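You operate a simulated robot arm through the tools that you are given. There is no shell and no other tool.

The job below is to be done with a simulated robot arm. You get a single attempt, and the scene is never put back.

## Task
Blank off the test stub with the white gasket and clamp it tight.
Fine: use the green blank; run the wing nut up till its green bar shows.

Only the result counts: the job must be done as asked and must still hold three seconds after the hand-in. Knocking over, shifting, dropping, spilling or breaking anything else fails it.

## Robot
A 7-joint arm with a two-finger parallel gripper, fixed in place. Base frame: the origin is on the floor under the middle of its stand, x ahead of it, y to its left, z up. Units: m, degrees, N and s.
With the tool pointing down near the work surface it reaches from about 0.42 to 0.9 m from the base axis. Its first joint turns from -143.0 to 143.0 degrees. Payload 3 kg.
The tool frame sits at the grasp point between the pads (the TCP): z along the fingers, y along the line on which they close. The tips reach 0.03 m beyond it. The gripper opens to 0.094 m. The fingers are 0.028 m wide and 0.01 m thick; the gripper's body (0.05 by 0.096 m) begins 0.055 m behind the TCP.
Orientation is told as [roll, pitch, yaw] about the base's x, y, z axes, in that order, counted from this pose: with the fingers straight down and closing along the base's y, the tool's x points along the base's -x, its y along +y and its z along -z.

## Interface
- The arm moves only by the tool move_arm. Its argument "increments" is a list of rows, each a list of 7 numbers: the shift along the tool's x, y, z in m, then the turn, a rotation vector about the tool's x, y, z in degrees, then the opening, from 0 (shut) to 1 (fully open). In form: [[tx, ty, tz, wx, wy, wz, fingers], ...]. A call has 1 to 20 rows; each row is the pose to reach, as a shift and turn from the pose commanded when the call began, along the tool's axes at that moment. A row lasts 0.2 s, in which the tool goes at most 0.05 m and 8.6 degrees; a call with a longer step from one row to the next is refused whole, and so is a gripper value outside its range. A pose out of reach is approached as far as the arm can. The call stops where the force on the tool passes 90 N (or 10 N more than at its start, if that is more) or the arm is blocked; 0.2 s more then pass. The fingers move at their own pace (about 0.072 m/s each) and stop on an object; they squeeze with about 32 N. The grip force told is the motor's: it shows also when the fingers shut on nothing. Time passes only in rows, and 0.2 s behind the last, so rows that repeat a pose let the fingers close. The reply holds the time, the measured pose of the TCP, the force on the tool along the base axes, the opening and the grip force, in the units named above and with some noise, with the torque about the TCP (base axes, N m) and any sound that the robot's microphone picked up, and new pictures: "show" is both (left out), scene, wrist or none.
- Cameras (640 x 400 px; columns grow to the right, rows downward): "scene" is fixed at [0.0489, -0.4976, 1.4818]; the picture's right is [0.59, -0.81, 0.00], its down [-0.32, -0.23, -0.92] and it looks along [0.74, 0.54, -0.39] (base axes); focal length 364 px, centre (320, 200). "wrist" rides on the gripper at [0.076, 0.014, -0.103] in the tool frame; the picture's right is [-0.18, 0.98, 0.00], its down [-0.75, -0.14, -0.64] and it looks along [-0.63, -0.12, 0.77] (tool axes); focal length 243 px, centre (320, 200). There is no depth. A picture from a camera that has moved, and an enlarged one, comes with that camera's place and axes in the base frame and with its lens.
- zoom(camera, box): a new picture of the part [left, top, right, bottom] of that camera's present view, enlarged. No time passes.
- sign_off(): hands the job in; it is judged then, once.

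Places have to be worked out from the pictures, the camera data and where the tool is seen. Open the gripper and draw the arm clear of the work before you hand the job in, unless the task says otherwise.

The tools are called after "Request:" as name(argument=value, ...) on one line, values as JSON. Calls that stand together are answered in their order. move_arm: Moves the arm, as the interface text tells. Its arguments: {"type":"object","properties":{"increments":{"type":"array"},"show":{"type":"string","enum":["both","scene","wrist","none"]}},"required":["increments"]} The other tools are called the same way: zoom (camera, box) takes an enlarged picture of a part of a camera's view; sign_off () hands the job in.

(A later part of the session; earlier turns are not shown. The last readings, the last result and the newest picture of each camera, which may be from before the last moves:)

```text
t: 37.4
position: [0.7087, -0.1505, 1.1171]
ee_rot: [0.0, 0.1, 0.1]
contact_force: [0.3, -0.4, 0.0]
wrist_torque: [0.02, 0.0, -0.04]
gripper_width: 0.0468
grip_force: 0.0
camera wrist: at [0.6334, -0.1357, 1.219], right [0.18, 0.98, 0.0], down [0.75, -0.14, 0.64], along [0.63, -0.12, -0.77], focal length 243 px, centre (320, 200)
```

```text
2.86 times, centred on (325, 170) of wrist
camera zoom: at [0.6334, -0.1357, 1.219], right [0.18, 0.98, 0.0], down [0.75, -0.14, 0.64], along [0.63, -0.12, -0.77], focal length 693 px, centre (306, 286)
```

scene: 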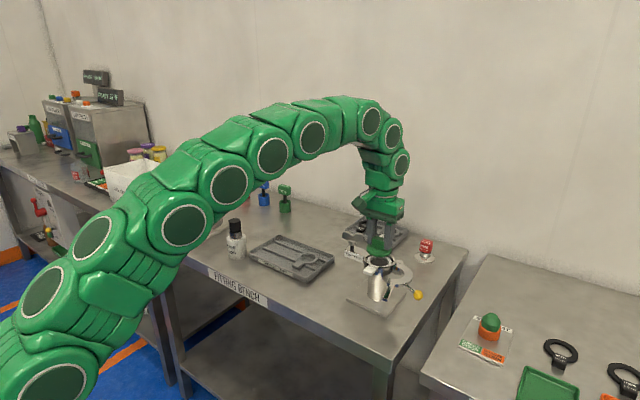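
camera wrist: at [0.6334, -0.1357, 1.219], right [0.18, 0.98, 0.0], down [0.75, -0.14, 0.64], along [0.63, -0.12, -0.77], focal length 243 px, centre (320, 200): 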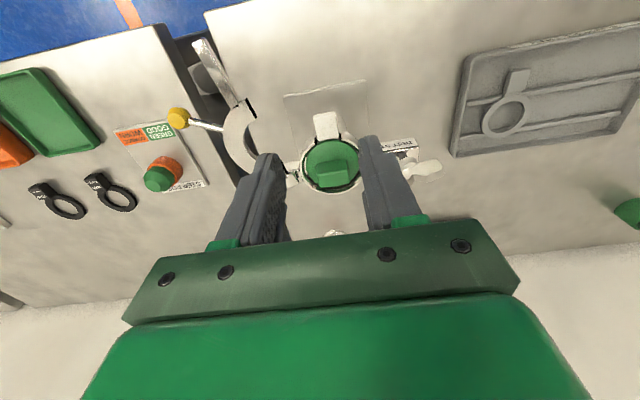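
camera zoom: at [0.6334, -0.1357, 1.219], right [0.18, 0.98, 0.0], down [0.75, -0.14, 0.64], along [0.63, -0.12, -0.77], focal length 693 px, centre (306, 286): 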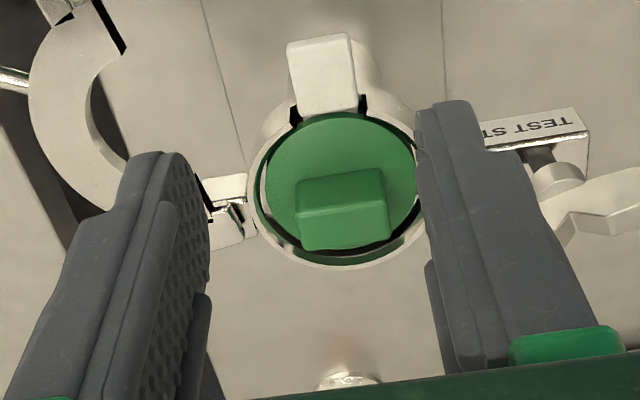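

The blank is seated flat in the cup over the gasket. Now the jaw: hinge near (0.785, -0.197), knob at (0.699, -0.291, 0.98), closing by about -100° of swing. I move above the knob with the tool yawed +64° so the fingers will straddle it with the rod running between them.

Request:
move_arm(increments=[[0.001, -0.018, 0.0, 0, 0, -8, 0.55], [0.002, -0.036, 0.0, 0, 0, -16, 0.55], [0.003, -0.054, 0.0, 0, 0, -24, 0.55], [0.004, -0.072, 0.0, 0, 0, -32, 0.55], [0.005, -0.09, 0.01, 0, 0, -40, 0.55], [0.006, -0.108, 0.02, 0, 0, -48, 0.55], [0.008, -0.126, 0.035, 0, 0, -56, 0.55], [0.0094, -0.1405, 0.05, 0, 0, -64, 0.55], [0.0094, -0.1405, 0.05, 0, 0, -64, 0.55]])

Request:
zoom(camera="wrist", box=[220, 100, 420, 240])

```text
t: 39.4
position: [0.6995, -0.2905, 1.0666]
ee_rot: [0.2, 0.1, 64.2]
contact_force: [0.5, -1.4, -0.6]
wrist_torque: [-0.01, -0.04, 0.0]
gripper_width: 0.052
grip_force: 0.0
camera wrist: at [0.6537, -0.3527, 1.1689], right [-0.8, 0.59, 0.0], down [0.46, 0.62, 0.64], along [0.38, 0.52, -0.77], focal length 243 px, centre (320, 200)
```

scene: 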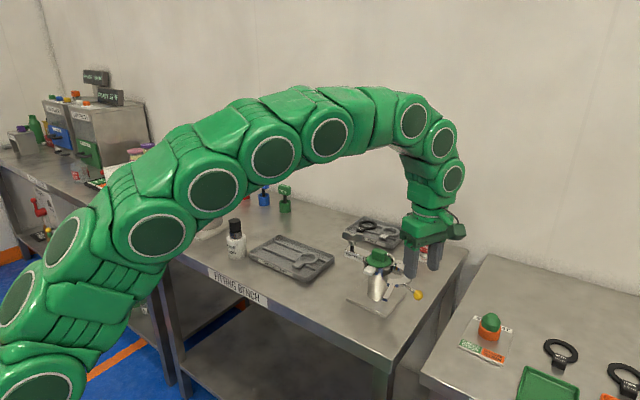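
wrist: 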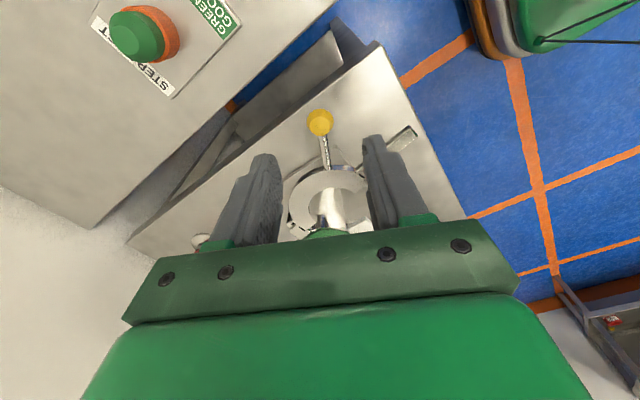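

```text
2.86 times, centred on (320, 170) of wrist
camera zoom: at [0.6537, -0.3527, 1.1689], right [-0.8, 0.59, 0.0], down [0.46, 0.62, 0.64], along [0.38, 0.52, -0.77], focal length 693 px, centre (320, 286)
```

zoom: 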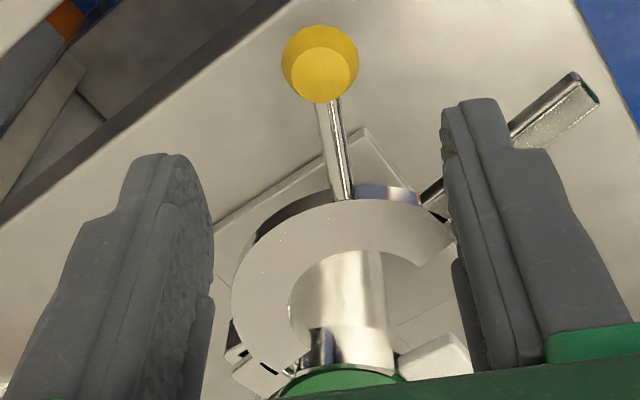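

The knob is exactly under the gripping point at (0.6995, -0.290), with the rod parallel to the finger faces. I lower so the fingers straddle it.

Request:
move_arm(increments=[[0, 0, 0.025, 0, 0, 0, 0.5], [0, 0, 0.05, 0, 0, 0, 0.5], [0, 0, 0.07, 0, 0, 0, 0.5], [0, 0, 0.07, 0, 0, 0, 0.5]], show="wrist")

Request:
zoom(camera="wrist", box=[220, 100, 420, 240])

Request:
zoom(camera="scene", box=[380, 250, 450, 310])

```text
t: 40.4
position: [0.6979, -0.2907, 0.9969]
ee_rot: [-0.1, 0.0, 64.0]
contact_force: [-0.7, 0.6, -1.0]
wrist_torque: [0.04, -0.02, 0.0]
gripper_width: 0.0471
grip_force: 0.1
camera wrist: at [0.6533, -0.3524, 1.099], right [-0.8, 0.6, 0.0], down [0.46, 0.62, 0.64], along [0.38, 0.52, -0.77], focal length 243 px, centre (320, 200)
```

wrist: 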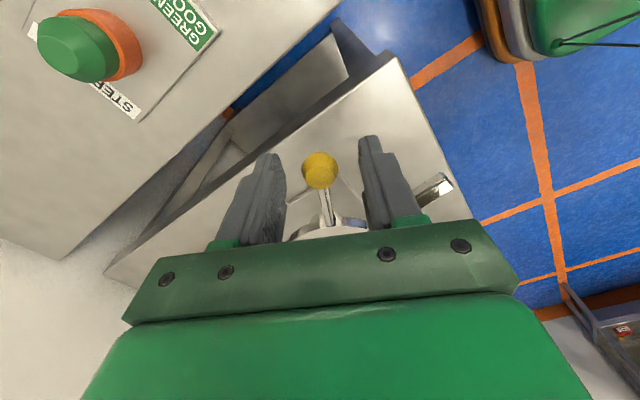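

```text
2.86 times, centred on (320, 170) of wrist
camera zoom: at [0.6533, -0.3524, 1.099], right [-0.8, 0.6, 0.0], down [0.46, 0.62, 0.64], along [0.38, 0.52, -0.77], focal length 693 px, centre (320, 286)
```

zoom: 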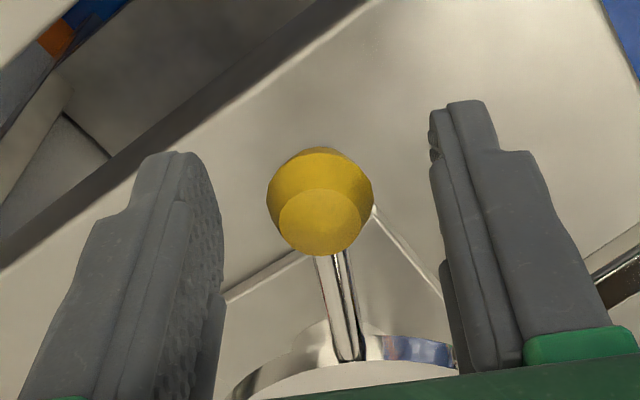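

```text
6.67 times, centred on (415, 280) of scene
camera zoom: at [0.0489, -0.4976, 1.4818], right [0.59, -0.81, 0.0], down [-0.32, -0.23, -0.92], along [0.74, 0.54, -0.39], focal length 2429 px, centre (-313, -333)
```

zoom: 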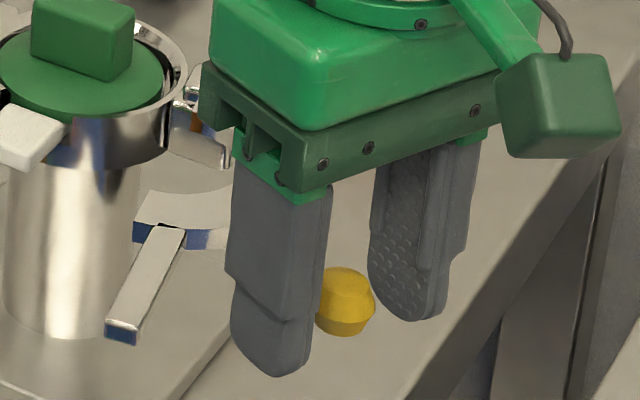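

The cage is in place. I begin swinging about the hinge, the tool turning with the jaw, for the first 20°.

Request:
move_arm(increments=[[-0.0053, 0.0138, 0, 0, 0, 6.67, 0.5], [-0.0122, 0.0268, 0, 0, 0, 13.33, 0.5], [-0.0205, 0.039, 0, 0, 0, 20, 0.5], [-0.0205, 0.039, 0, 0, 0, 20, 0.5]], show="wrist")

Request:
zoom(camera="scene", box=[360, 240, 440, 300])

```text
t: 41.4
position: [0.6729, -0.2561, 0.9955]
ee_rot: [0.0, 0.0, 43.9]
contact_force: [-0.1, -0.3, 0.2]
wrist_torque: [0.0, 0.03, 0.04]
gripper_width: 0.0472
grip_force: 0.0
camera wrist: at [0.6091, -0.2972, 1.0987], right [-0.55, 0.84, 0.0], down [0.64, 0.42, 0.64], along [0.54, 0.35, -0.77], focal length 243 px, centre (320, 200)
```

wrist: 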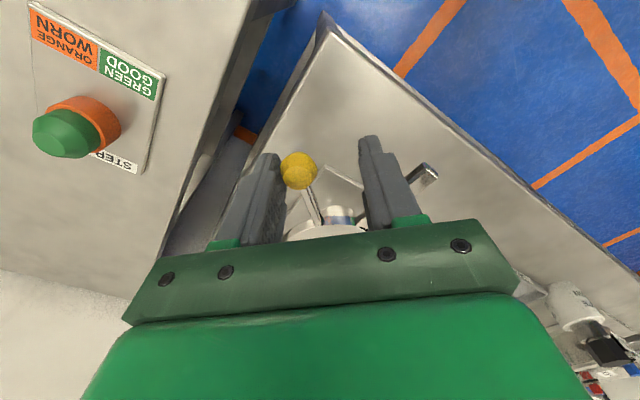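

```text
6.67 times, centred on (400, 270) of scene
camera zoom: at [0.0489, -0.4976, 1.4818], right [0.59, -0.81, 0.0], down [-0.32, -0.23, -0.92], along [0.74, 0.54, -0.39], focal length 2429 px, centre (-213, -267)
```

zoom: 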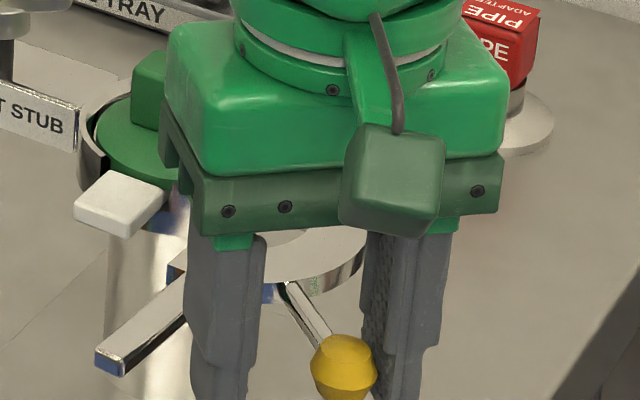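

The jaw follows the fingers freely with no force. I carry on another 24° and look at the clearance over the gasket tab and rim.

Request:
move_arm(increments=[[-0.0066, 0.0164, 0, 0, 0, 8, 0.5], [-0.0153, 0.0318, 0, 0, 0, 16, 0.5], [-0.0262, 0.0457, 0, 0, 0, 24, 0.5], [-0.0262, 0.0457, 0, 0, 0, 24, 0.5]], show="wrist")

Request:
zoom(camera="scene", box=[350, 240, 430, 300])

Request:
zoom(camera="wrist", box=[240, 120, 440, 250])

```text
t: 42.4
position: [0.6597, -0.2033, 0.9956]
ee_rot: [-0.1, 0.1, 20.0]
contact_force: [0.2, -0.6, -0.4]
wrist_torque: [0.0, 0.0, 0.0]
gripper_width: 0.0468
grip_force: 0.1
camera wrist: at [0.5838, -0.2161, 1.0985], right [-0.16, 0.99, 0.0], down [0.76, 0.12, 0.64], along [0.63, 0.1, -0.77], focal length 243 px, centre (320, 200)
```

wrist: 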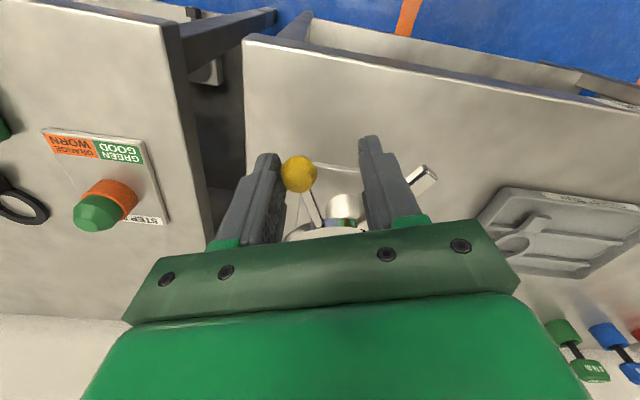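

```text
6.67 times, centred on (390, 270) of scene
camera zoom: at [0.0489, -0.4976, 1.4818], right [0.59, -0.81, 0.0], down [-0.32, -0.23, -0.92], along [0.74, 0.54, -0.39], focal length 2429 px, centre (-147, -267)
```

zoom: 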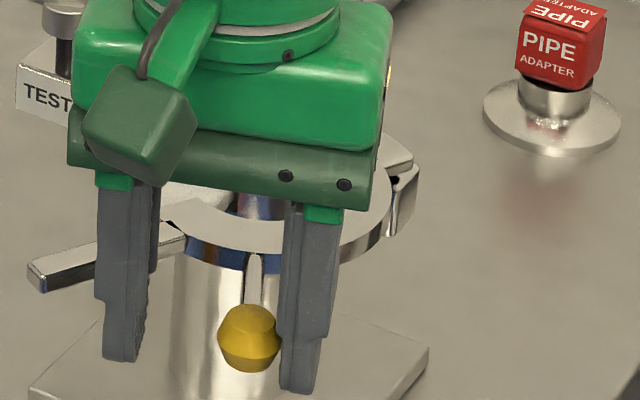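

```text
3.08 times, centred on (340, 185) of wrist
camera zoom: at [0.5838, -0.2161, 1.0985], right [-0.16, 0.99, 0.0], down [0.76, 0.12, 0.64], along [0.63, 0.1, -0.77], focal length 746 px, centre (258, 246)
```

zoom: 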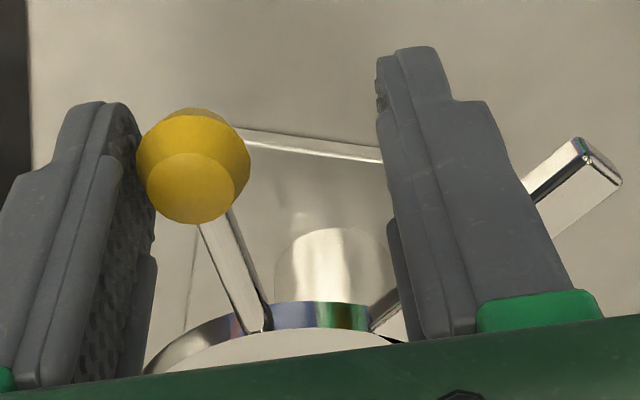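

No resistance and the jaw passes above the tab. I go on another 16°.

Request:
move_arm(increments=[[-0.0066, 0.0164, 0, 0, 0, 8, 0.5], [-0.0153, 0.0318, 0, 0, 0, 16, 0.5], [-0.0153, 0.0318, 0, 0, 0, 16, 0.5]], show="wrist")

Request:
zoom(camera="scene", box=[340, 240, 420, 300])

Request:
zoom(camera="wrist", box=[240, 120, 440, 250])

```text
t: 43.2
position: [0.6633, -0.1694, 0.996]
ee_rot: [0.0, 0.1, 4.1]
contact_force: [0.1, -0.5, 0.4]
wrist_torque: [-0.01, 0.02, -0.01]
gripper_width: 0.0467
grip_force: 0.0
camera wrist: at [0.5875, -0.1593, 1.0987], right [0.12, 0.99, 0.0], down [0.76, -0.09, 0.64], along [0.64, -0.07, -0.77], focal length 243 px, centre (320, 200)
```

wrist: 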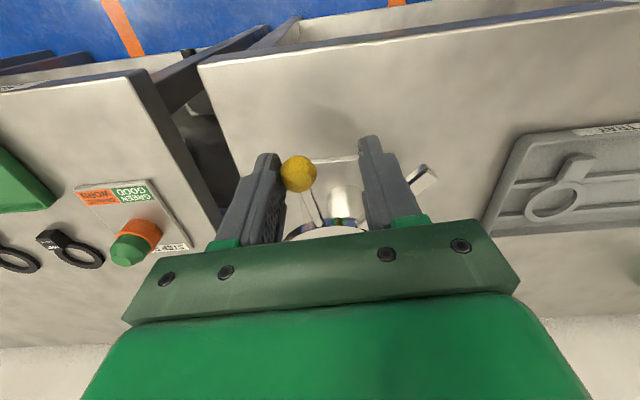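

```text
6.67 times, centred on (380, 270) of scene
camera zoom: at [0.0489, -0.4976, 1.4818], right [0.59, -0.81, 0.0], down [-0.32, -0.23, -0.92], along [0.74, 0.54, -0.39], focal length 2429 px, centre (-80, -267)
```

zoom: 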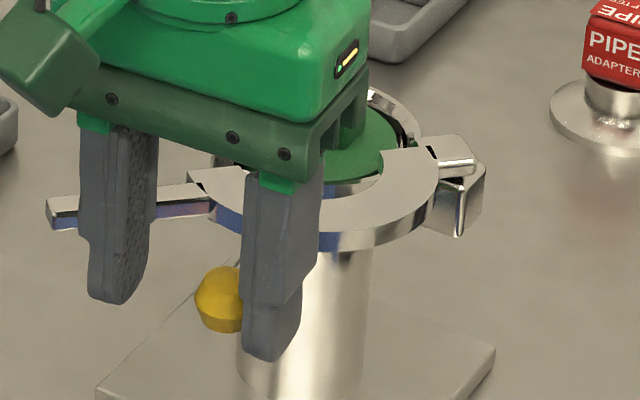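

```text
3.08 times, centred on (340, 185) of wrist
camera zoom: at [0.5875, -0.1593, 1.0987], right [0.12, 0.99, 0.0], down [0.76, -0.09, 0.64], along [0.64, -0.07, -0.77], focal length 746 px, centre (258, 246)
```

zoom: 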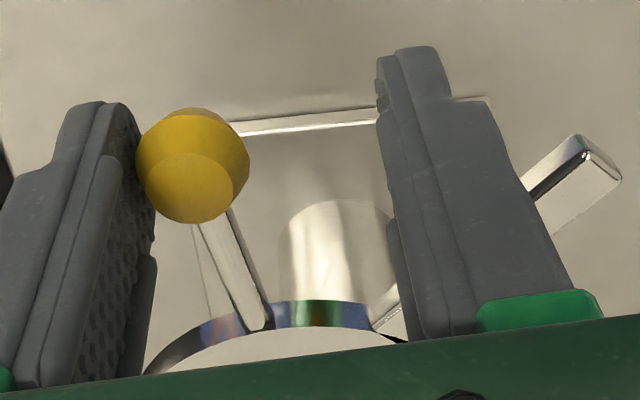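

The jaw swings cleanly, with the knob keeping its place against the trailing finger. Another 24°, in shorter steps at the end.

Request:
move_arm(increments=[[-0.0066, 0.0164, 0, 0, 0, 8, 0.5], [-0.0153, 0.0318, 0, 0, 0, 16, 0.5], [-0.0262, 0.0457, 0, 0, 0, 24, 0.5], [-0.0262, 0.0457, 0, 0, 0, 24, 0.5]], show="wrist")

Request:
zoom(camera="scene", box=[340, 235, 420, 295])

Request:
zoom(camera="wrist", box=[240, 120, 440, 250])

```text
t: 44.2
position: [0.6865, -0.122, 0.9971]
ee_rot: [0.0, 0.0, -20.0]
contact_force: [-0.8, 0.8, 0.2]
wrist_torque: [0.01, 0.03, 0.01]
gripper_width: 0.0471
grip_force: 0.0
camera wrist: at [0.6203, -0.0813, 1.0989], right [0.51, 0.86, 0.0], down [0.66, -0.39, 0.64], along [0.55, -0.33, -0.77], focal length 243 px, centre (320, 200)
```

wrist: 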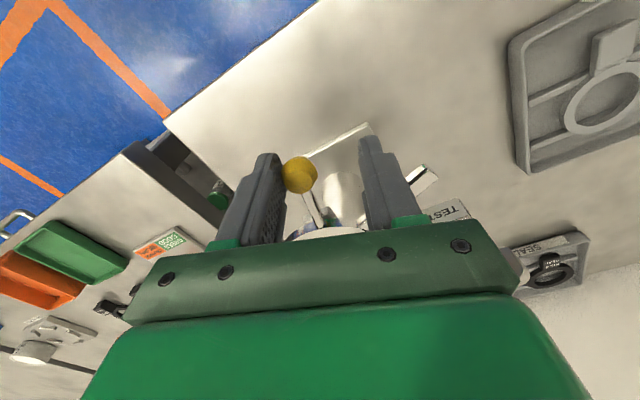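

```text
6.67 times, centred on (380, 265) of scene
camera zoom: at [0.0489, -0.4976, 1.4818], right [0.59, -0.81, 0.0], down [-0.32, -0.23, -0.92], along [0.74, 0.54, -0.39], focal length 2429 px, centre (-80, -233)
```

zoom: 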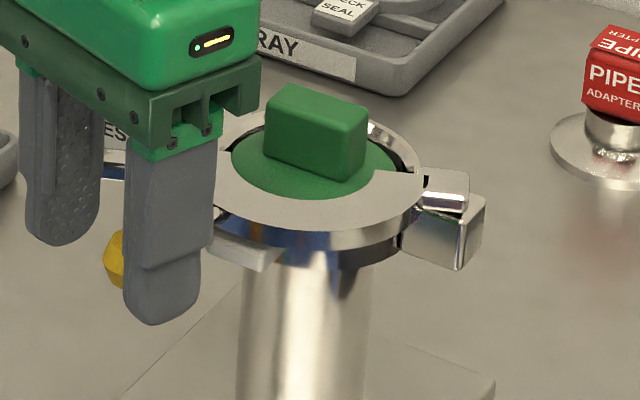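

```text
3.08 times, centred on (340, 185) of wrist
camera zoom: at [0.6203, -0.0813, 1.0989], right [0.51, 0.86, 0.0], down [0.66, -0.39, 0.64], along [0.55, -0.33, -0.77], focal length 746 px, centre (258, 246)
```

zoom: 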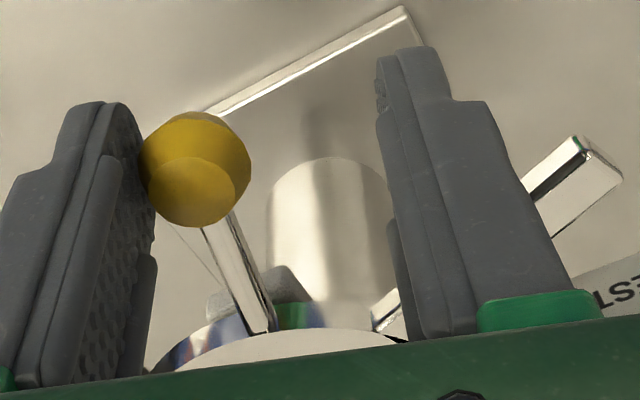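

About 79° closed, with the C now lying over the near rim. I continue in small steps until the bar comes up against the bolt.

Request:
move_arm(increments=[[-0.0066, 0.0164, 0, 0, 0, 8, 0.5], [-0.0108, 0.0243, 0, 0, 0, 12, 0.5], [-0.0153, 0.0318, 0, 0, 0, 16, 0.5], [-0.0153, 0.0318, 0, 0, 0, 16, 0.5]], show="wrist")

Request:
zoom(camera="scene", box=[340, 235, 420, 295])

Request:
zoom(camera="wrist", box=[240, 120, 440, 250])

```text
t: 45.2
position: [0.7104, -0.0966, 0.9966]
ee_rot: [0.0, 0.0, -36.0]
contact_force: [-1.3, -0.6, -0.4]
wrist_torque: [0.01, -0.01, 0.05]
gripper_width: 0.0471
grip_force: 0.0
camera wrist: at [0.6591, -0.0403, 1.0987], right [0.73, 0.69, 0.0], down [0.53, -0.56, 0.64], along [0.44, -0.47, -0.77], focal length 243 px, centre (320, 200)
```

wrist: 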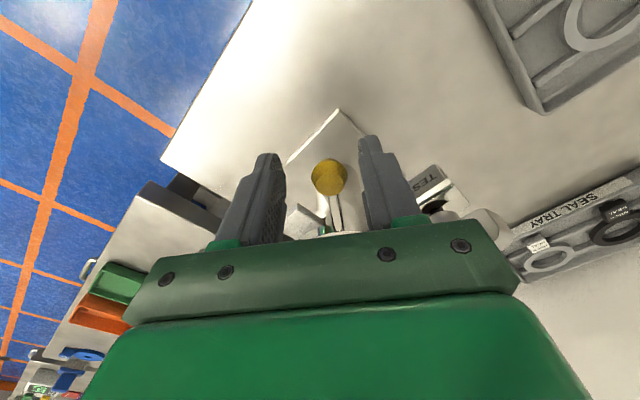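

```text
6.67 times, centred on (380, 265) of scene
camera zoom: at [0.0489, -0.4976, 1.4818], right [0.59, -0.81, 0.0], down [-0.32, -0.23, -0.92], along [0.74, 0.54, -0.39], focal length 2429 px, centre (-80, -233)
```

zoom: 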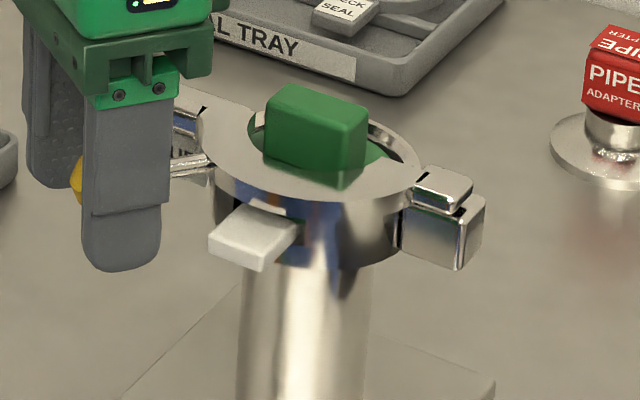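

```text
3.08 times, centred on (340, 185) of wrist
camera zoom: at [0.6591, -0.0403, 1.0987], right [0.73, 0.69, 0.0], down [0.53, -0.56, 0.64], along [0.44, -0.47, -0.77], focal length 746 px, centre (258, 246)
```

zoom: 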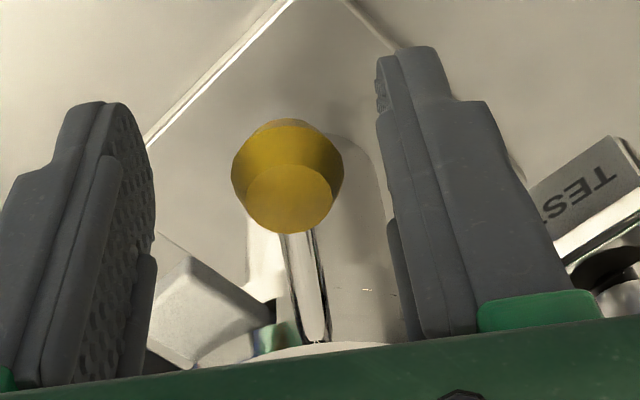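

The jaw has run ahead to the closed position: the C lies concentric over the cup. I lift straight off the knob and inspect.

Request:
move_arm(increments=[[0, 0, -0.03, 0, 0, 0, 0.5], [0, 0, -0.07, 0, 0, 0, 0.5], [0, 0, -0.11, 0, 0, 0, 0.5], [0.03, -0.02, -0.12, 0, 0, 0, 0.5], [0.03, -0.02, -0.12, 0, 0, 0, 0.5]])

Request:
zoom(camera="scene", box=[340, 230, 430, 295])

Request:
zoom(camera="wrist", box=[220, 100, 440, 240])

```text
t: 46.4
position: [0.6745, -0.0951, 1.1165]
ee_rot: [0.2, 0.0, -35.8]
contact_force: [-0.5, -0.1, 0.2]
wrist_torque: [-0.01, -0.01, -0.03]
gripper_width: 0.0471
grip_force: 0.0
camera wrist: at [0.6229, -0.0383, 1.2193], right [0.73, 0.69, 0.0], down [0.53, -0.56, 0.64], along [0.44, -0.47, -0.77], focal length 243 px, centre (320, 200)
```

scene: 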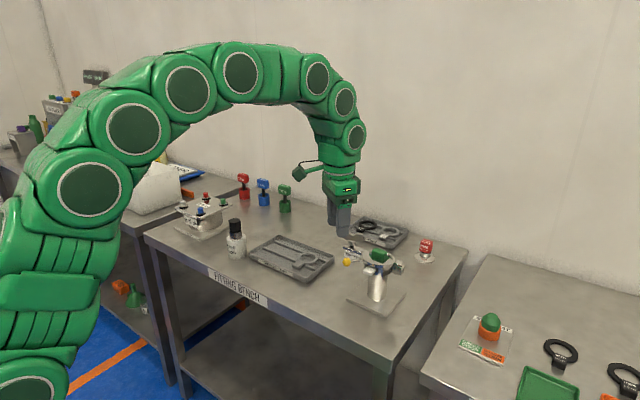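
wrist: 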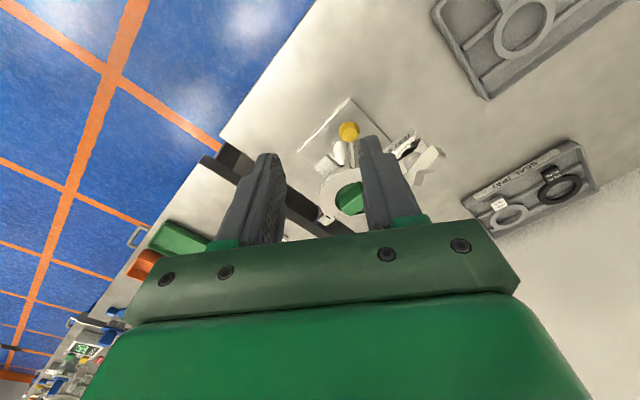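

```text
6.15 times, centred on (385, 262) of scene
camera zoom: at [0.0489, -0.4976, 1.4818], right [0.59, -0.81, 0.0], down [-0.32, -0.23, -0.92], along [0.74, 0.54, -0.39], focal length 2242 px, centre (-80, -185)
```

zoom: 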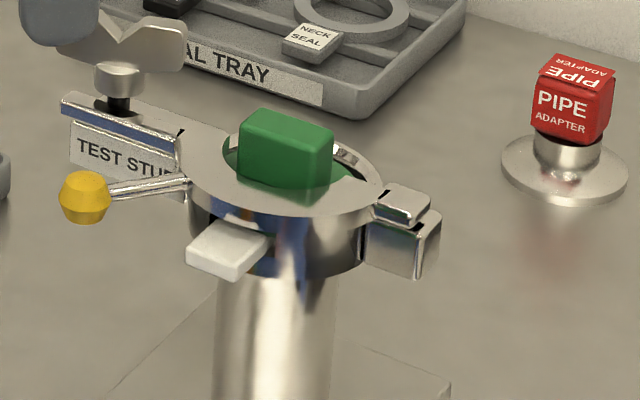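

```text
2.86 times, centred on (330, 170) of wrist
camera zoom: at [0.6229, -0.0383, 1.2193], right [0.73, 0.69, 0.0], down [0.53, -0.56, 0.64], along [0.44, -0.47, -0.77], focal length 693 px, centre (291, 286)
```

zoom: 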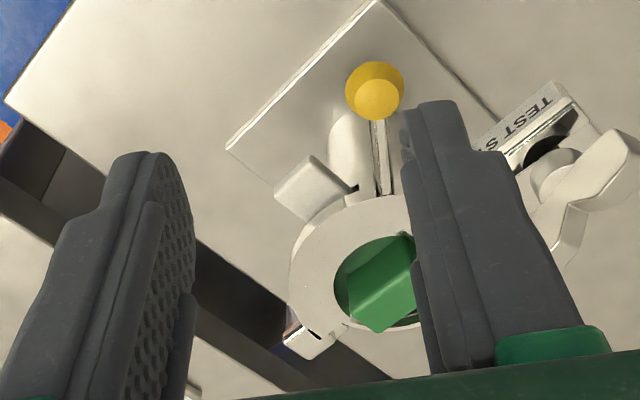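

The jaw is closed over blank and gasket, its bar just in front of the bolt under the wing nut. I turn the tool back to yaw 0 and look closely at the nut.

Request:
move_arm(increments=[[0, 0.008, 0.003, 0, 0, -8, 0.5], [0, 0.016, 0.006, 0, 0, -16, 0.5], [-0.001, 0.024, 0.01, 0, 0, -24, 0.5], [-0.0015, 0.032, 0.01, 0, 0, -32, 0.7], [-0.0015, 0.032, 0.01, 0, 0, -36, 0.8], [-0.0015, 0.032, 0.01, 0, 0, -36, 0.8]], show="wrist")

Request:
zoom(camera="wrist", box=[230, 110, 430, 240])

Request:
zoom(camera="scene", box=[330, 225, 390, 265])

```text
t: 47.8
position: [0.6957, -0.0699, 1.1067]
ee_rot: [0.0, -0.1, 0.0]
contact_force: [-0.1, 0.4, 0.3]
wrist_torque: [-0.03, 0.0, -0.02]
gripper_width: 0.0753
grip_force: 0.0
camera wrist: at [0.6201, -0.0553, 1.2088], right [0.18, 0.98, 0.0], down [0.75, -0.14, 0.64], along [0.63, -0.12, -0.77], focal length 243 px, centre (320, 200)
```

wrist: 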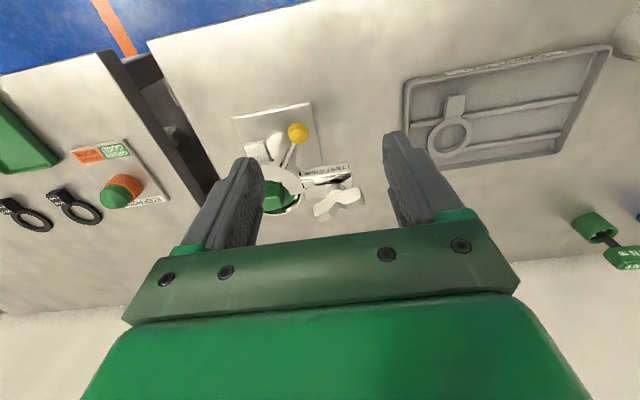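

```text
3.08 times, centred on (330, 175) of wrist
camera zoom: at [0.6201, -0.0553, 1.2088], right [0.18, 0.98, 0.0], down [0.75, -0.14, 0.64], along [0.63, -0.12, -0.77], focal length 746 px, centre (289, 277)
```

zoom: 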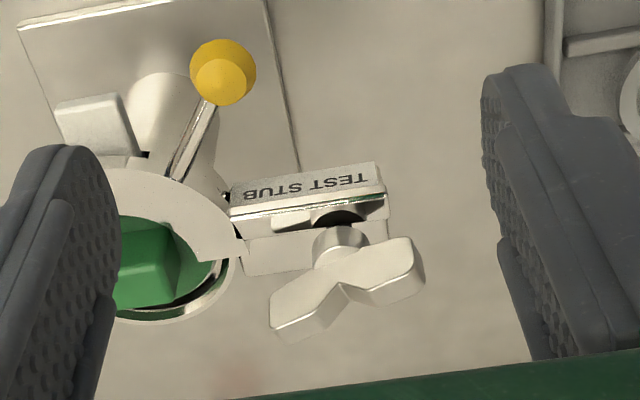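

```text
10.00 times, centred on (360, 245) of scene
camera zoom: at [0.0489, -0.4976, 1.4818], right [0.59, -0.81, 0.0], down [-0.32, -0.23, -0.92], along [0.74, 0.54, -0.39], focal length 3643 px, centre (-80, -250)
```

zoom: 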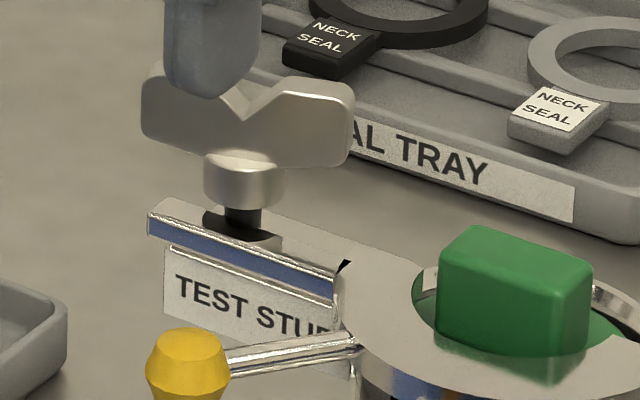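

The nut's axis is at about (0.785, -0.067), its wings from z≈1.00 to 1.024 pointing along 107° from +x, and it sits about 6 mm above the bar. I move above it with yaw +107° so that I can turn it clockwise through a long arc.

Request:
move_arm(increments=[[-0.008, 0, 0, 0, 0, -8.2, 0.6], [-0.016, 0, 0, 0, 0, -16.4, 0.5], [-0.024, 0, 0, 0, 0, -24.6, 0.45], [-0.032, 0.001, 0, 0, 0, -32.8, 0.4], [-0.04, 0.001, 0, 0, 0, -41, 0.4], [-0.048, 0.001, 0, 0, 0, -49.2, 0.4], [-0.056, 0.002, 0, 0, 0, -57.4, 0.4], [-0.064, 0.002, 0, 0, 0, -65.6, 0.4], [-0.072, 0.003, 0, 0, 0, -73.8, 0.4], [-0.08, 0.003, 0.005, 0, 0, -82, 0.4], [-0.085, 0.0032, 0.01, 0, 0, -90.2, 0.4], [-0.0888, 0.0032, 0.015, 0, 0, -98.6, 0.4], [-0.0888, 0.0032, 0.02, 0, 0, -107, 0.4], [-0.0888, 0.0032, 0.02, 0, 0, -107, 0.4]])

Request:
zoom(camera="wrist", box=[240, 110, 400, 230])

Request:
zoom(camera="scene", box=[325, 220, 395, 265])

```text
t: 50.8
position: [0.7848, -0.0663, 1.0864]
ee_rot: [0.0, 0.0, 107.2]
contact_force: [-0.9, 0.1, 0.3]
wrist_torque: [0.03, -0.05, 0.02]
gripper_width: 0.0378
grip_force: 0.1
camera wrist: at [0.7942, -0.1435, 1.1892], right [-0.99, -0.11, 0.0], down [-0.09, 0.76, 0.64], along [-0.07, 0.64, -0.77], focal length 243 px, centre (320, 200)
```

scene: 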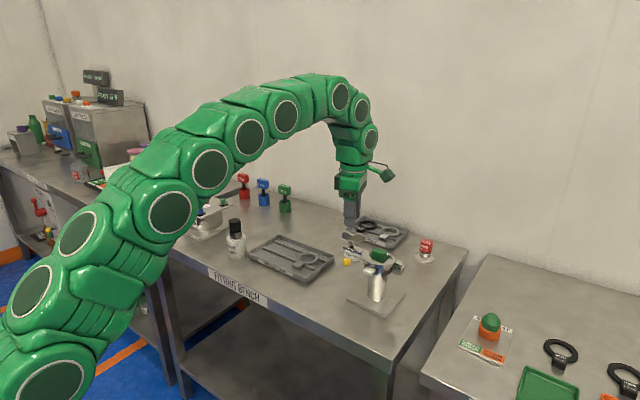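
wrist: 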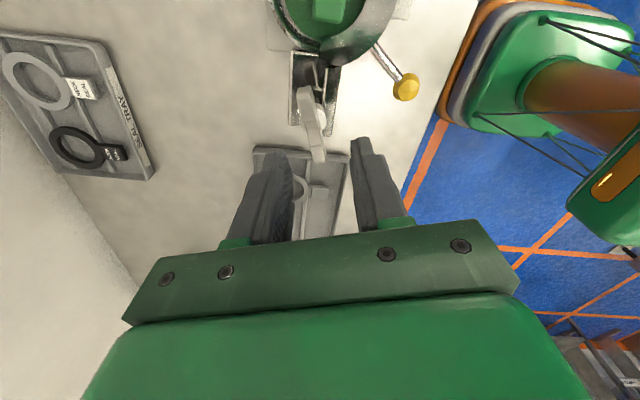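

```text
3.33 times, centred on (320, 170) of wrist
camera zoom: at [0.7942, -0.1435, 1.1892], right [-0.99, -0.11, 0.0], down [-0.09, 0.76, 0.64], along [-0.07, 0.64, -0.77], focal length 809 px, centre (320, 300)
```

zoom: 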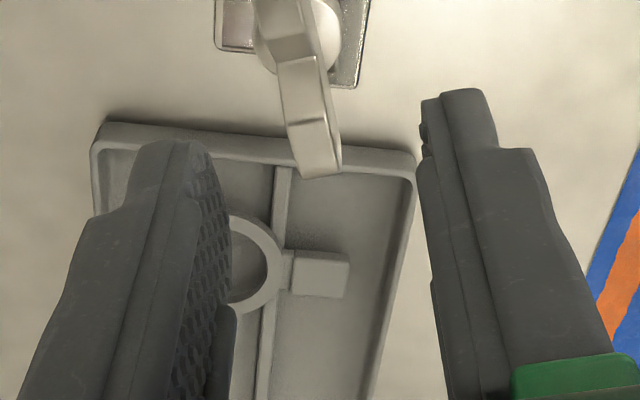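

```text
8.89 times, centred on (360, 242) of scene
camera zoom: at [0.0489, -0.4976, 1.4818], right [0.59, -0.81, 0.0], down [-0.32, -0.23, -0.92], along [0.74, 0.54, -0.39], focal length 3239 px, centre (-36, -178)
```

zoom: 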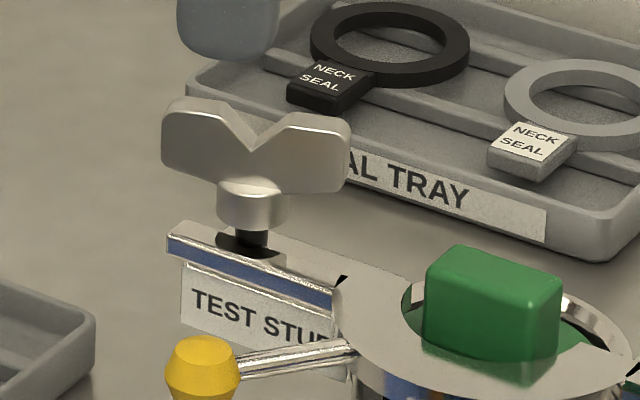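

Yaw +107° is reachable. I zoom on the wings from here to refine their angle and centre before descending.

Request:
zoom(camera="wrist", box=[270, 70, 370, 175])

Request:
zoom(camera="scene", box=[338, 225, 374, 255])

```text
3.81 times, centred on (320, 122) of wrist
camera zoom: at [0.7942, -0.1435, 1.1892], right [-0.99, -0.11, 0.0], down [-0.09, 0.76, 0.64], along [-0.07, 0.64, -0.77], focal length 924 px, centre (320, 495)
```

zoom: 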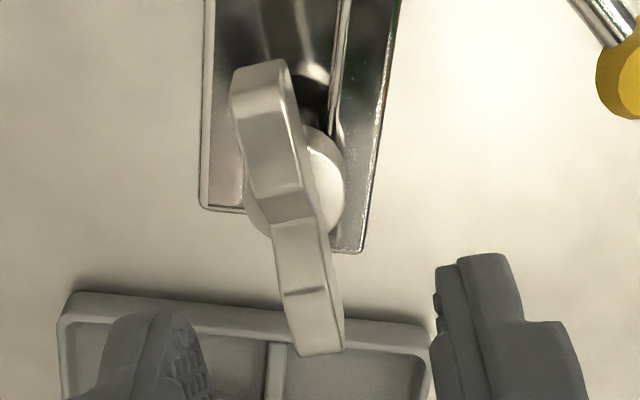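

```text
13.33 times, centred on (356, 240) of scene
camera zoom: at [0.0489, -0.4976, 1.4818], right [0.59, -0.81, 0.0], down [-0.32, -0.23, -0.92], along [0.74, 0.54, -0.39], focal length 4858 px, centre (-160, -333)
```

zoom: 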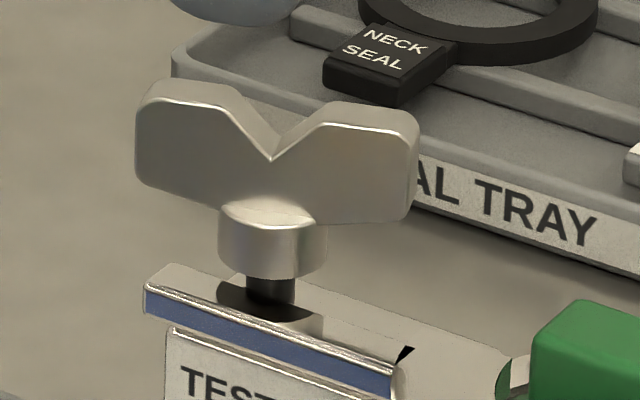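

The wing's long axis is at about 108° and the nut's axis at about (0.789, -0.068). I shift over it and come down part of the way to check the alignment.

Request:
move_arm(increments=[[0.0029, -0.0035, 0.01, 0, 0, -0.7, 0.4], [0.0029, -0.0035, 0.026, 0, 0, -0.7, 0.4], [0.0029, -0.0035, 0.026, 0, 0, -0.7, 0.4]], show="wrist")

Request:
zoom(camera="wrist", box=[270, 90, 370, 195])

Request:
zoom(camera="scene", box=[330, 215, 390, 260])

```text
t: 51.6
position: [0.7882, -0.0691, 1.0608]
ee_rot: [-0.1, 0.2, 107.7]
contact_force: [-0.1, 0.9, -0.6]
wrist_torque: [0.02, 0.02, -0.01]
gripper_width: 0.0374
grip_force: 0.0
camera wrist: at [0.799, -0.1454, 1.1629], right [-0.99, -0.12, 0.0], down [-0.1, 0.76, 0.64], along [-0.08, 0.64, -0.77], focal length 243 px, centre (320, 200)
```

wrist: 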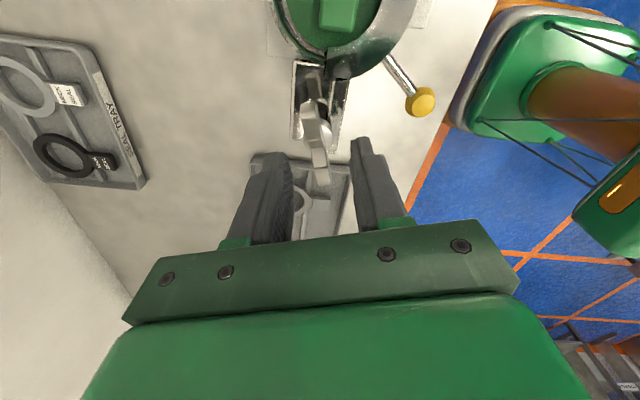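

```text
3.81 times, centred on (320, 142) of wrist
camera zoom: at [0.799, -0.1454, 1.1629], right [-0.99, -0.12, 0.0], down [-0.1, 0.76, 0.64], along [-0.08, 0.64, -0.77], focal length 924 px, centre (320, 419)
```

zoom: 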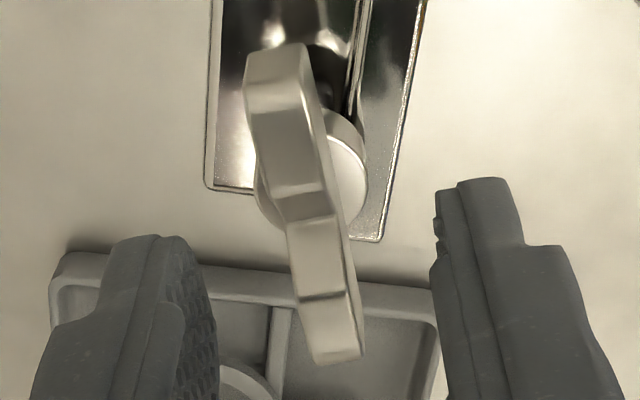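

```text
8.89 times, centred on (360, 238) of scene
camera zoom: at [0.0489, -0.4976, 1.4818], right [0.59, -0.81, 0.0], down [-0.32, -0.23, -0.92], along [0.74, 0.54, -0.39], focal length 3239 px, centre (-36, -133)
```

zoom: 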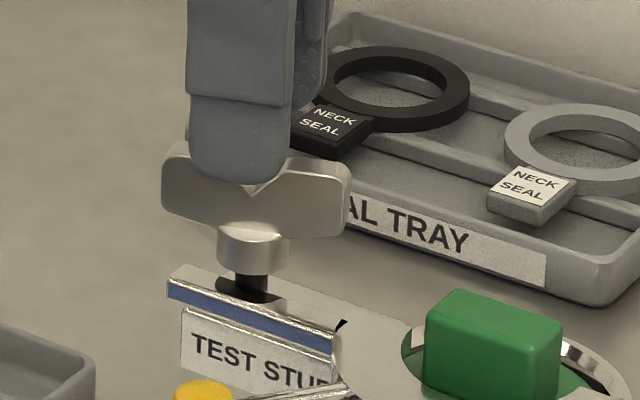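

The wing is parallel to the finger faces; the nut is about 1.5 mm to one side, which I correct while going down to grip height, then close on the wing.

Request:
move_arm(increments=[[0.0004, -0.0012, 0.012, 0, 0, 0, 0.4], [0.0004, -0.0012, 0.022, 0, 0, 0, 0.4], [0.0004, -0.0012, 0.022, 0, 0, 0, 0.25], [0.0004, -0.0012, 0.022, 0, 0, 0, 0.1], [0.0004, -0.0012, 0.022, 0, 0, 0, 0.0], [0.0004, -0.0012, 0.022, 0, 0, 0, 0.0]], show="wrist")

Request:
zoom(camera="wrist", box=[270, 90, 370, 195])

Request:
zoom(camera="scene", box=[330, 215, 390, 260])

```text
t: 53.0
position: [0.7908, -0.0684, 1.0388]
ee_rot: [-0.2, 0.0, 107.8]
contact_force: [18.9, 1.7, -1.6]
wrist_torque: [0.0, -0.4, -0.01]
gripper_width: 0.0098
grip_force: 44.0
camera wrist: at [0.8007, -0.1453, 1.1412], right [-0.99, -0.12, 0.0], down [-0.1, 0.76, 0.64], along [-0.08, 0.64, -0.77], focal length 243 px, centre (320, 200)
```

wrist: 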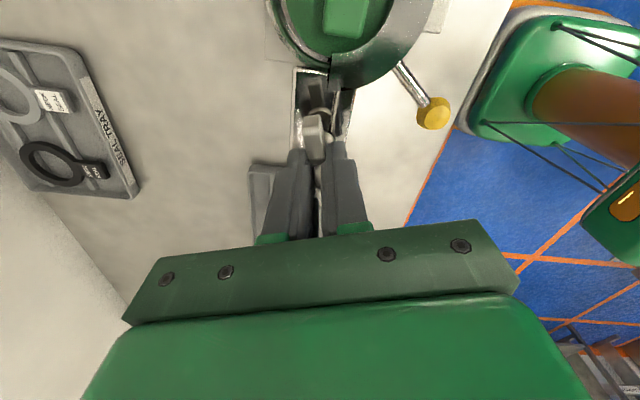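

```text
3.81 times, centred on (320, 142) of wrist
camera zoom: at [0.8007, -0.1453, 1.1412], right [-0.99, -0.12, 0.0], down [-0.1, 0.76, 0.64], along [-0.08, 0.64, -0.77], focal length 924 px, centre (320, 419)
```

zoom: 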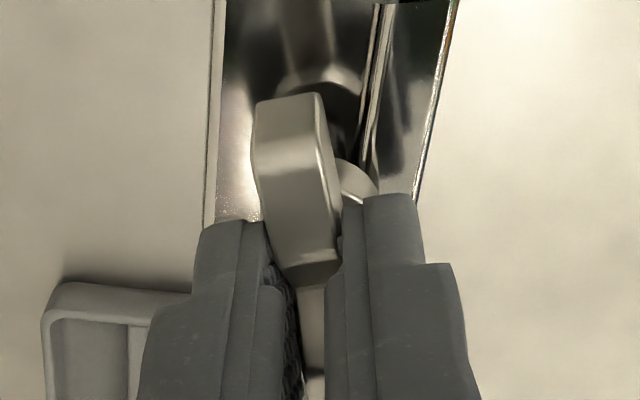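

```text
8.89 times, centred on (360, 238) of scene
camera zoom: at [0.0489, -0.4976, 1.4818], right [0.59, -0.81, 0.0], down [-0.32, -0.23, -0.92], along [0.74, 0.54, -0.39], focal length 3239 px, centre (-36, -133)
```

zoom: 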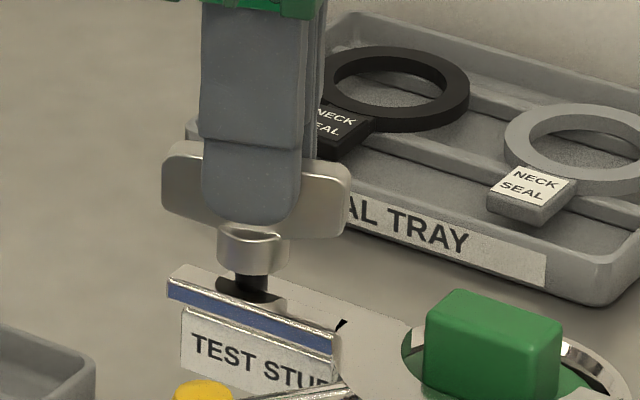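

Gripped on the wing (9.8 mm thick). A 19 N side load in +x shows the nut's axis is about 1 mm further in +x; I shift to relieve it.

Request:
move_arm(increments=[[0.0003, -0.001, 0, 0, 0, 0, 0], [0.0003, -0.001, 0, 0, 0, 0, 0]], show="none")

```text
t: 53.6
position: [0.79, -0.0683, 1.0395]
ee_rot: [0.0, 0.0, 107.7]
contact_force: [0.7, 2.4, 2.4]
wrist_torque: [-1.19, -0.44, 0.01]
gripper_width: 0.0098
grip_force: 43.8
```

Load relieved. I now turn clockwise by 24° and watch force and torque.

Request:
move_arm(increments=[[0, 0, 0, 0, 0, 6, 0], [0, 0, 0, 0, 0, 12, 0], [0, 0, 0, 0, 0, 18, 0], [0, 0, 0, 0, 0, 24, 0], [0, 0, 0, 0, 0, 24, 0]], show="none")

Request:
zoom(camera="scene", box=[330, 215, 390, 260])

Request:
zoom(camera="wrist", box=[270, 90, 370, 195])

```text
t: 54.8
position: [0.79, -0.0688, 1.0386]
ee_rot: [0.1, 0.0, 83.7]
contact_force: [-27.0, -4.1, 9.5]
wrist_torque: [1.18, 0.5, -0.03]
gripper_width: 0.01
grip_force: 43.2
```

```text
8.89 times, centred on (360, 238) of scene
camera zoom: at [0.0489, -0.4976, 1.4818], right [0.59, -0.81, 0.0], down [-0.32, -0.23, -0.92], along [0.74, 0.54, -0.39], focal length 3239 px, centre (-36, -133)
```

zoom: 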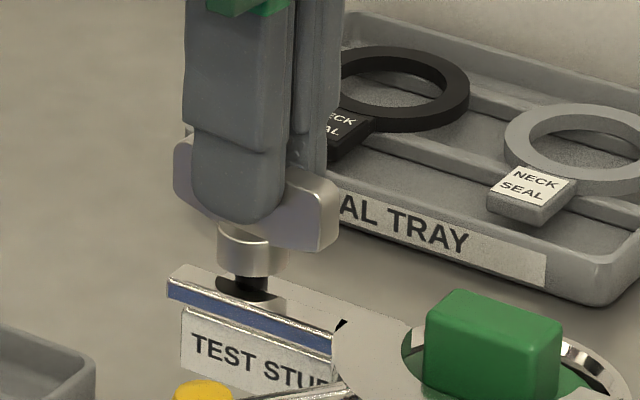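

```text
3.81 times, centred on (320, 142) of wrist
camera zoom: at [0.7684, -0.1426, 1.1412], right [-0.96, 0.29, 0.0], down [0.22, 0.73, 0.64], along [0.19, 0.61, -0.77], focal length 924 px, centre (320, 419)
```

zoom: 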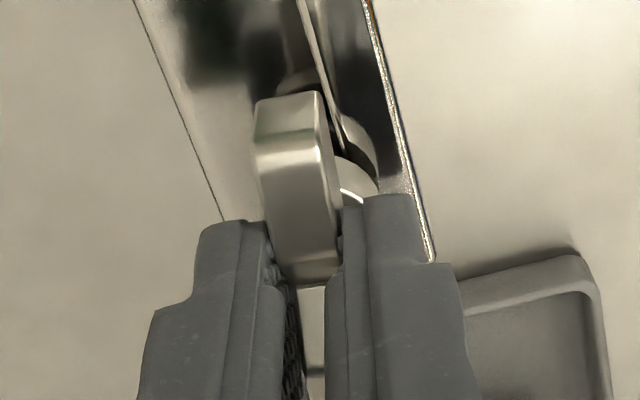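

The nut turns with the tool. The side load says its axis is about 3 mm further in +y and 1 mm in -x, so I correct that and look at the nut's height.

Request:
move_arm(increments=[[-0.0029, 0.0013, 0, 0, 0, 0, 0], [-0.0029, 0.0013, 0, 0, 0, 0, 0]], show="none")

Request:
zoom(camera="scene", box=[338, 225, 374, 255])

```text
t: 55.4
position: [0.7903, -0.0681, 1.0387]
ee_rot: [-0.1, 0.1, 83.6]
contact_force: [-3.1, -32.8, 0.8]
wrist_torque: [-0.84, 0.17, 0.03]
gripper_width: 0.0099
grip_force: 43.4
```

```text
13.33 times, centred on (356, 240) of scene
camera zoom: at [0.0489, -0.4976, 1.4818], right [0.59, -0.81, 0.0], down [-0.32, -0.23, -0.92], along [0.74, 0.54, -0.39], focal length 4858 px, centre (-160, -333)
```

zoom: 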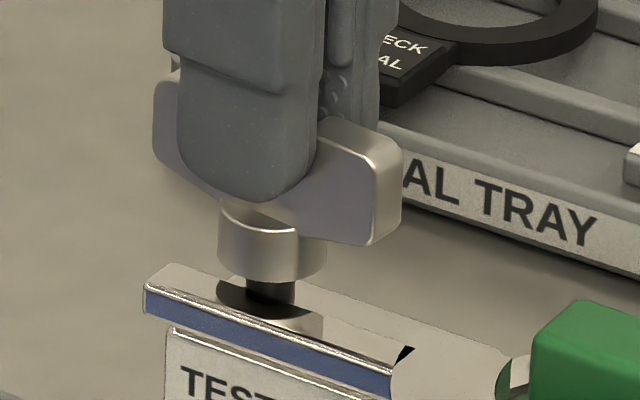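

The nut has come down about 1 mm for 24° of turn. The grip's friction holds me off-centre, so I open, let the tool settle on the corrected axis, and grip again.

Request:
move_arm(increments=[[0, 0, 0, 0, 0, 0, 0.25], [0, 0, 0, 0, 0, 0, 0.25], [0, 0, 0.001, 0, 0, 0, 0.1], [0, 0, 0.001, 0, 0, 0, 0], [0, 0, 0.001, 0, 0, 0, 0]], show="none")

```text
t: 56.6
position: [0.7905, -0.0641, 1.0383]
ee_rot: [-0.1, 0.0, 83.7]
contact_force: [11.9, 5.3, 5.3]
wrist_torque: [0.38, -0.25, -0.03]
gripper_width: 0.0098
grip_force: 43.8
```

The load is small now (about 12 N, from 0.4 mm). I nudge that out and turn another 40° clockwise.

Request:
move_arm(increments=[[0, -0.0004, 0, 0, 0, 0, 0], [0, -0.0004, 0.0003, 0, 0, 8, 0], [0, -0.0004, 0.0006, 0, 0, 16, 0], [0, -0.0004, 0.0009, 0, 0, 24, 0], [0, -0.0004, 0.0012, 0, 0, 32, 0], [0, -0.0004, 0.0015, 0, 0, 40, 0], [0, -0.0004, 0.0015, 0, 0, 40, 0]], show="wrist")

Request:
zoom(camera="scene", box=[338, 225, 374, 255])

Request:
zoom(camera="wrist", box=[250, 70, 390, 195])

```text
t: 58.2
position: [0.7901, -0.0666, 1.0364]
ee_rot: [-0.1, 0.0, 43.6]
contact_force: [37.3, -9.7, 23.8]
wrist_torque: [0.02, -0.87, 0.0]
gripper_width: 0.0097
grip_force: 43.7
camera wrist: at [0.7264, -0.1086, 1.1387], right [-0.54, 0.84, 0.0], down [0.64, 0.42, 0.64], along [0.54, 0.35, -0.77], focal length 243 px, centre (320, 200)
```

wrist: 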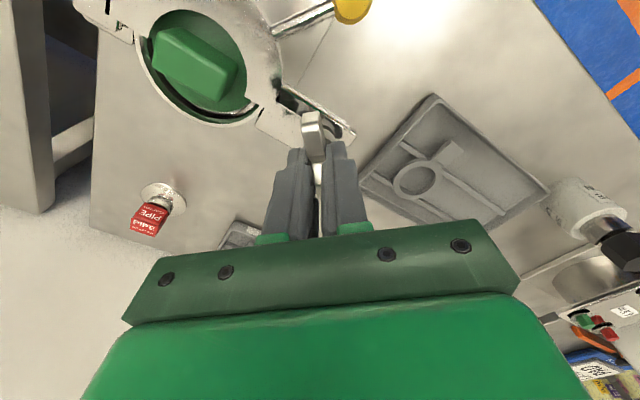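

```text
13.33 times, centred on (356, 240) of scene
camera zoom: at [0.0489, -0.4976, 1.4818], right [0.59, -0.81, 0.0], down [-0.32, -0.23, -0.92], along [0.74, 0.54, -0.39], focal length 4858 px, centre (-160, -333)
```

zoom: 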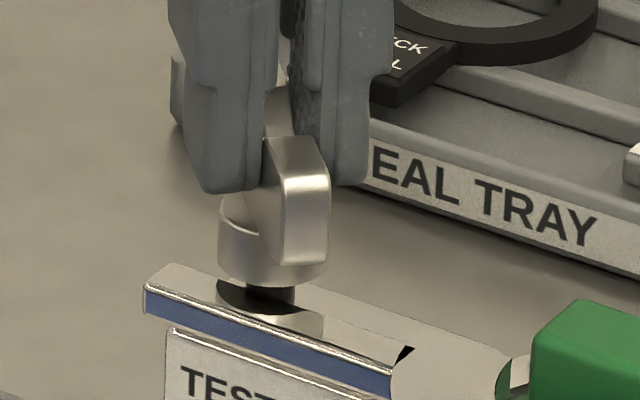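

```text
3.20 times, centred on (320, 132) of wrist
camera zoom: at [0.7264, -0.1086, 1.1387], right [-0.54, 0.84, 0.0], down [0.64, 0.42, 0.64], along [0.54, 0.35, -0.77], focal length 776 px, centre (320, 416)
```

zoom: 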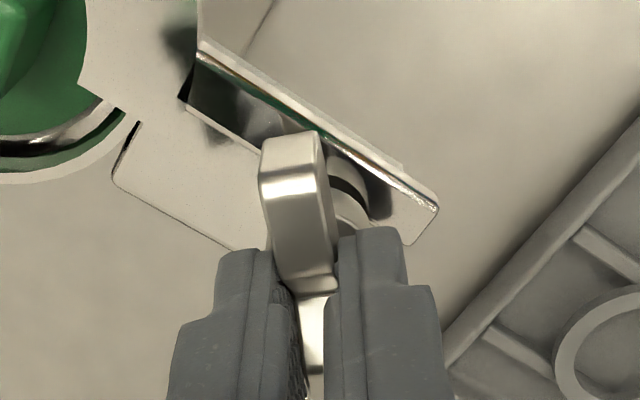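

The nut is screwing down (about 2.5 mm so far). I open, recentre by 1.7 mm, regrip and turn another 56°, following it down.

Request:
move_arm(increments=[[0, 0, 0, 0, 0, 0, 0.25], [0.0013, -0.0011, -0.001, 0, 0, 0, 0.25], [0.0013, -0.0011, -0.001, 0, 0, 0, 0.1], [0.0013, -0.0011, -0.001, 0, 0, 0, 0], [0.0013, -0.0011, -0.001, 0, 0, 0, 0]], show="none")

```text
t: 59.4
position: [0.7895, -0.0675, 1.0359]
ee_rot: [0.0, 0.1, 43.7]
contact_force: [2.3, -7.8, -8.8]
wrist_torque: [-0.16, -0.2, -0.03]
gripper_width: 0.0097
grip_force: 43.2
```

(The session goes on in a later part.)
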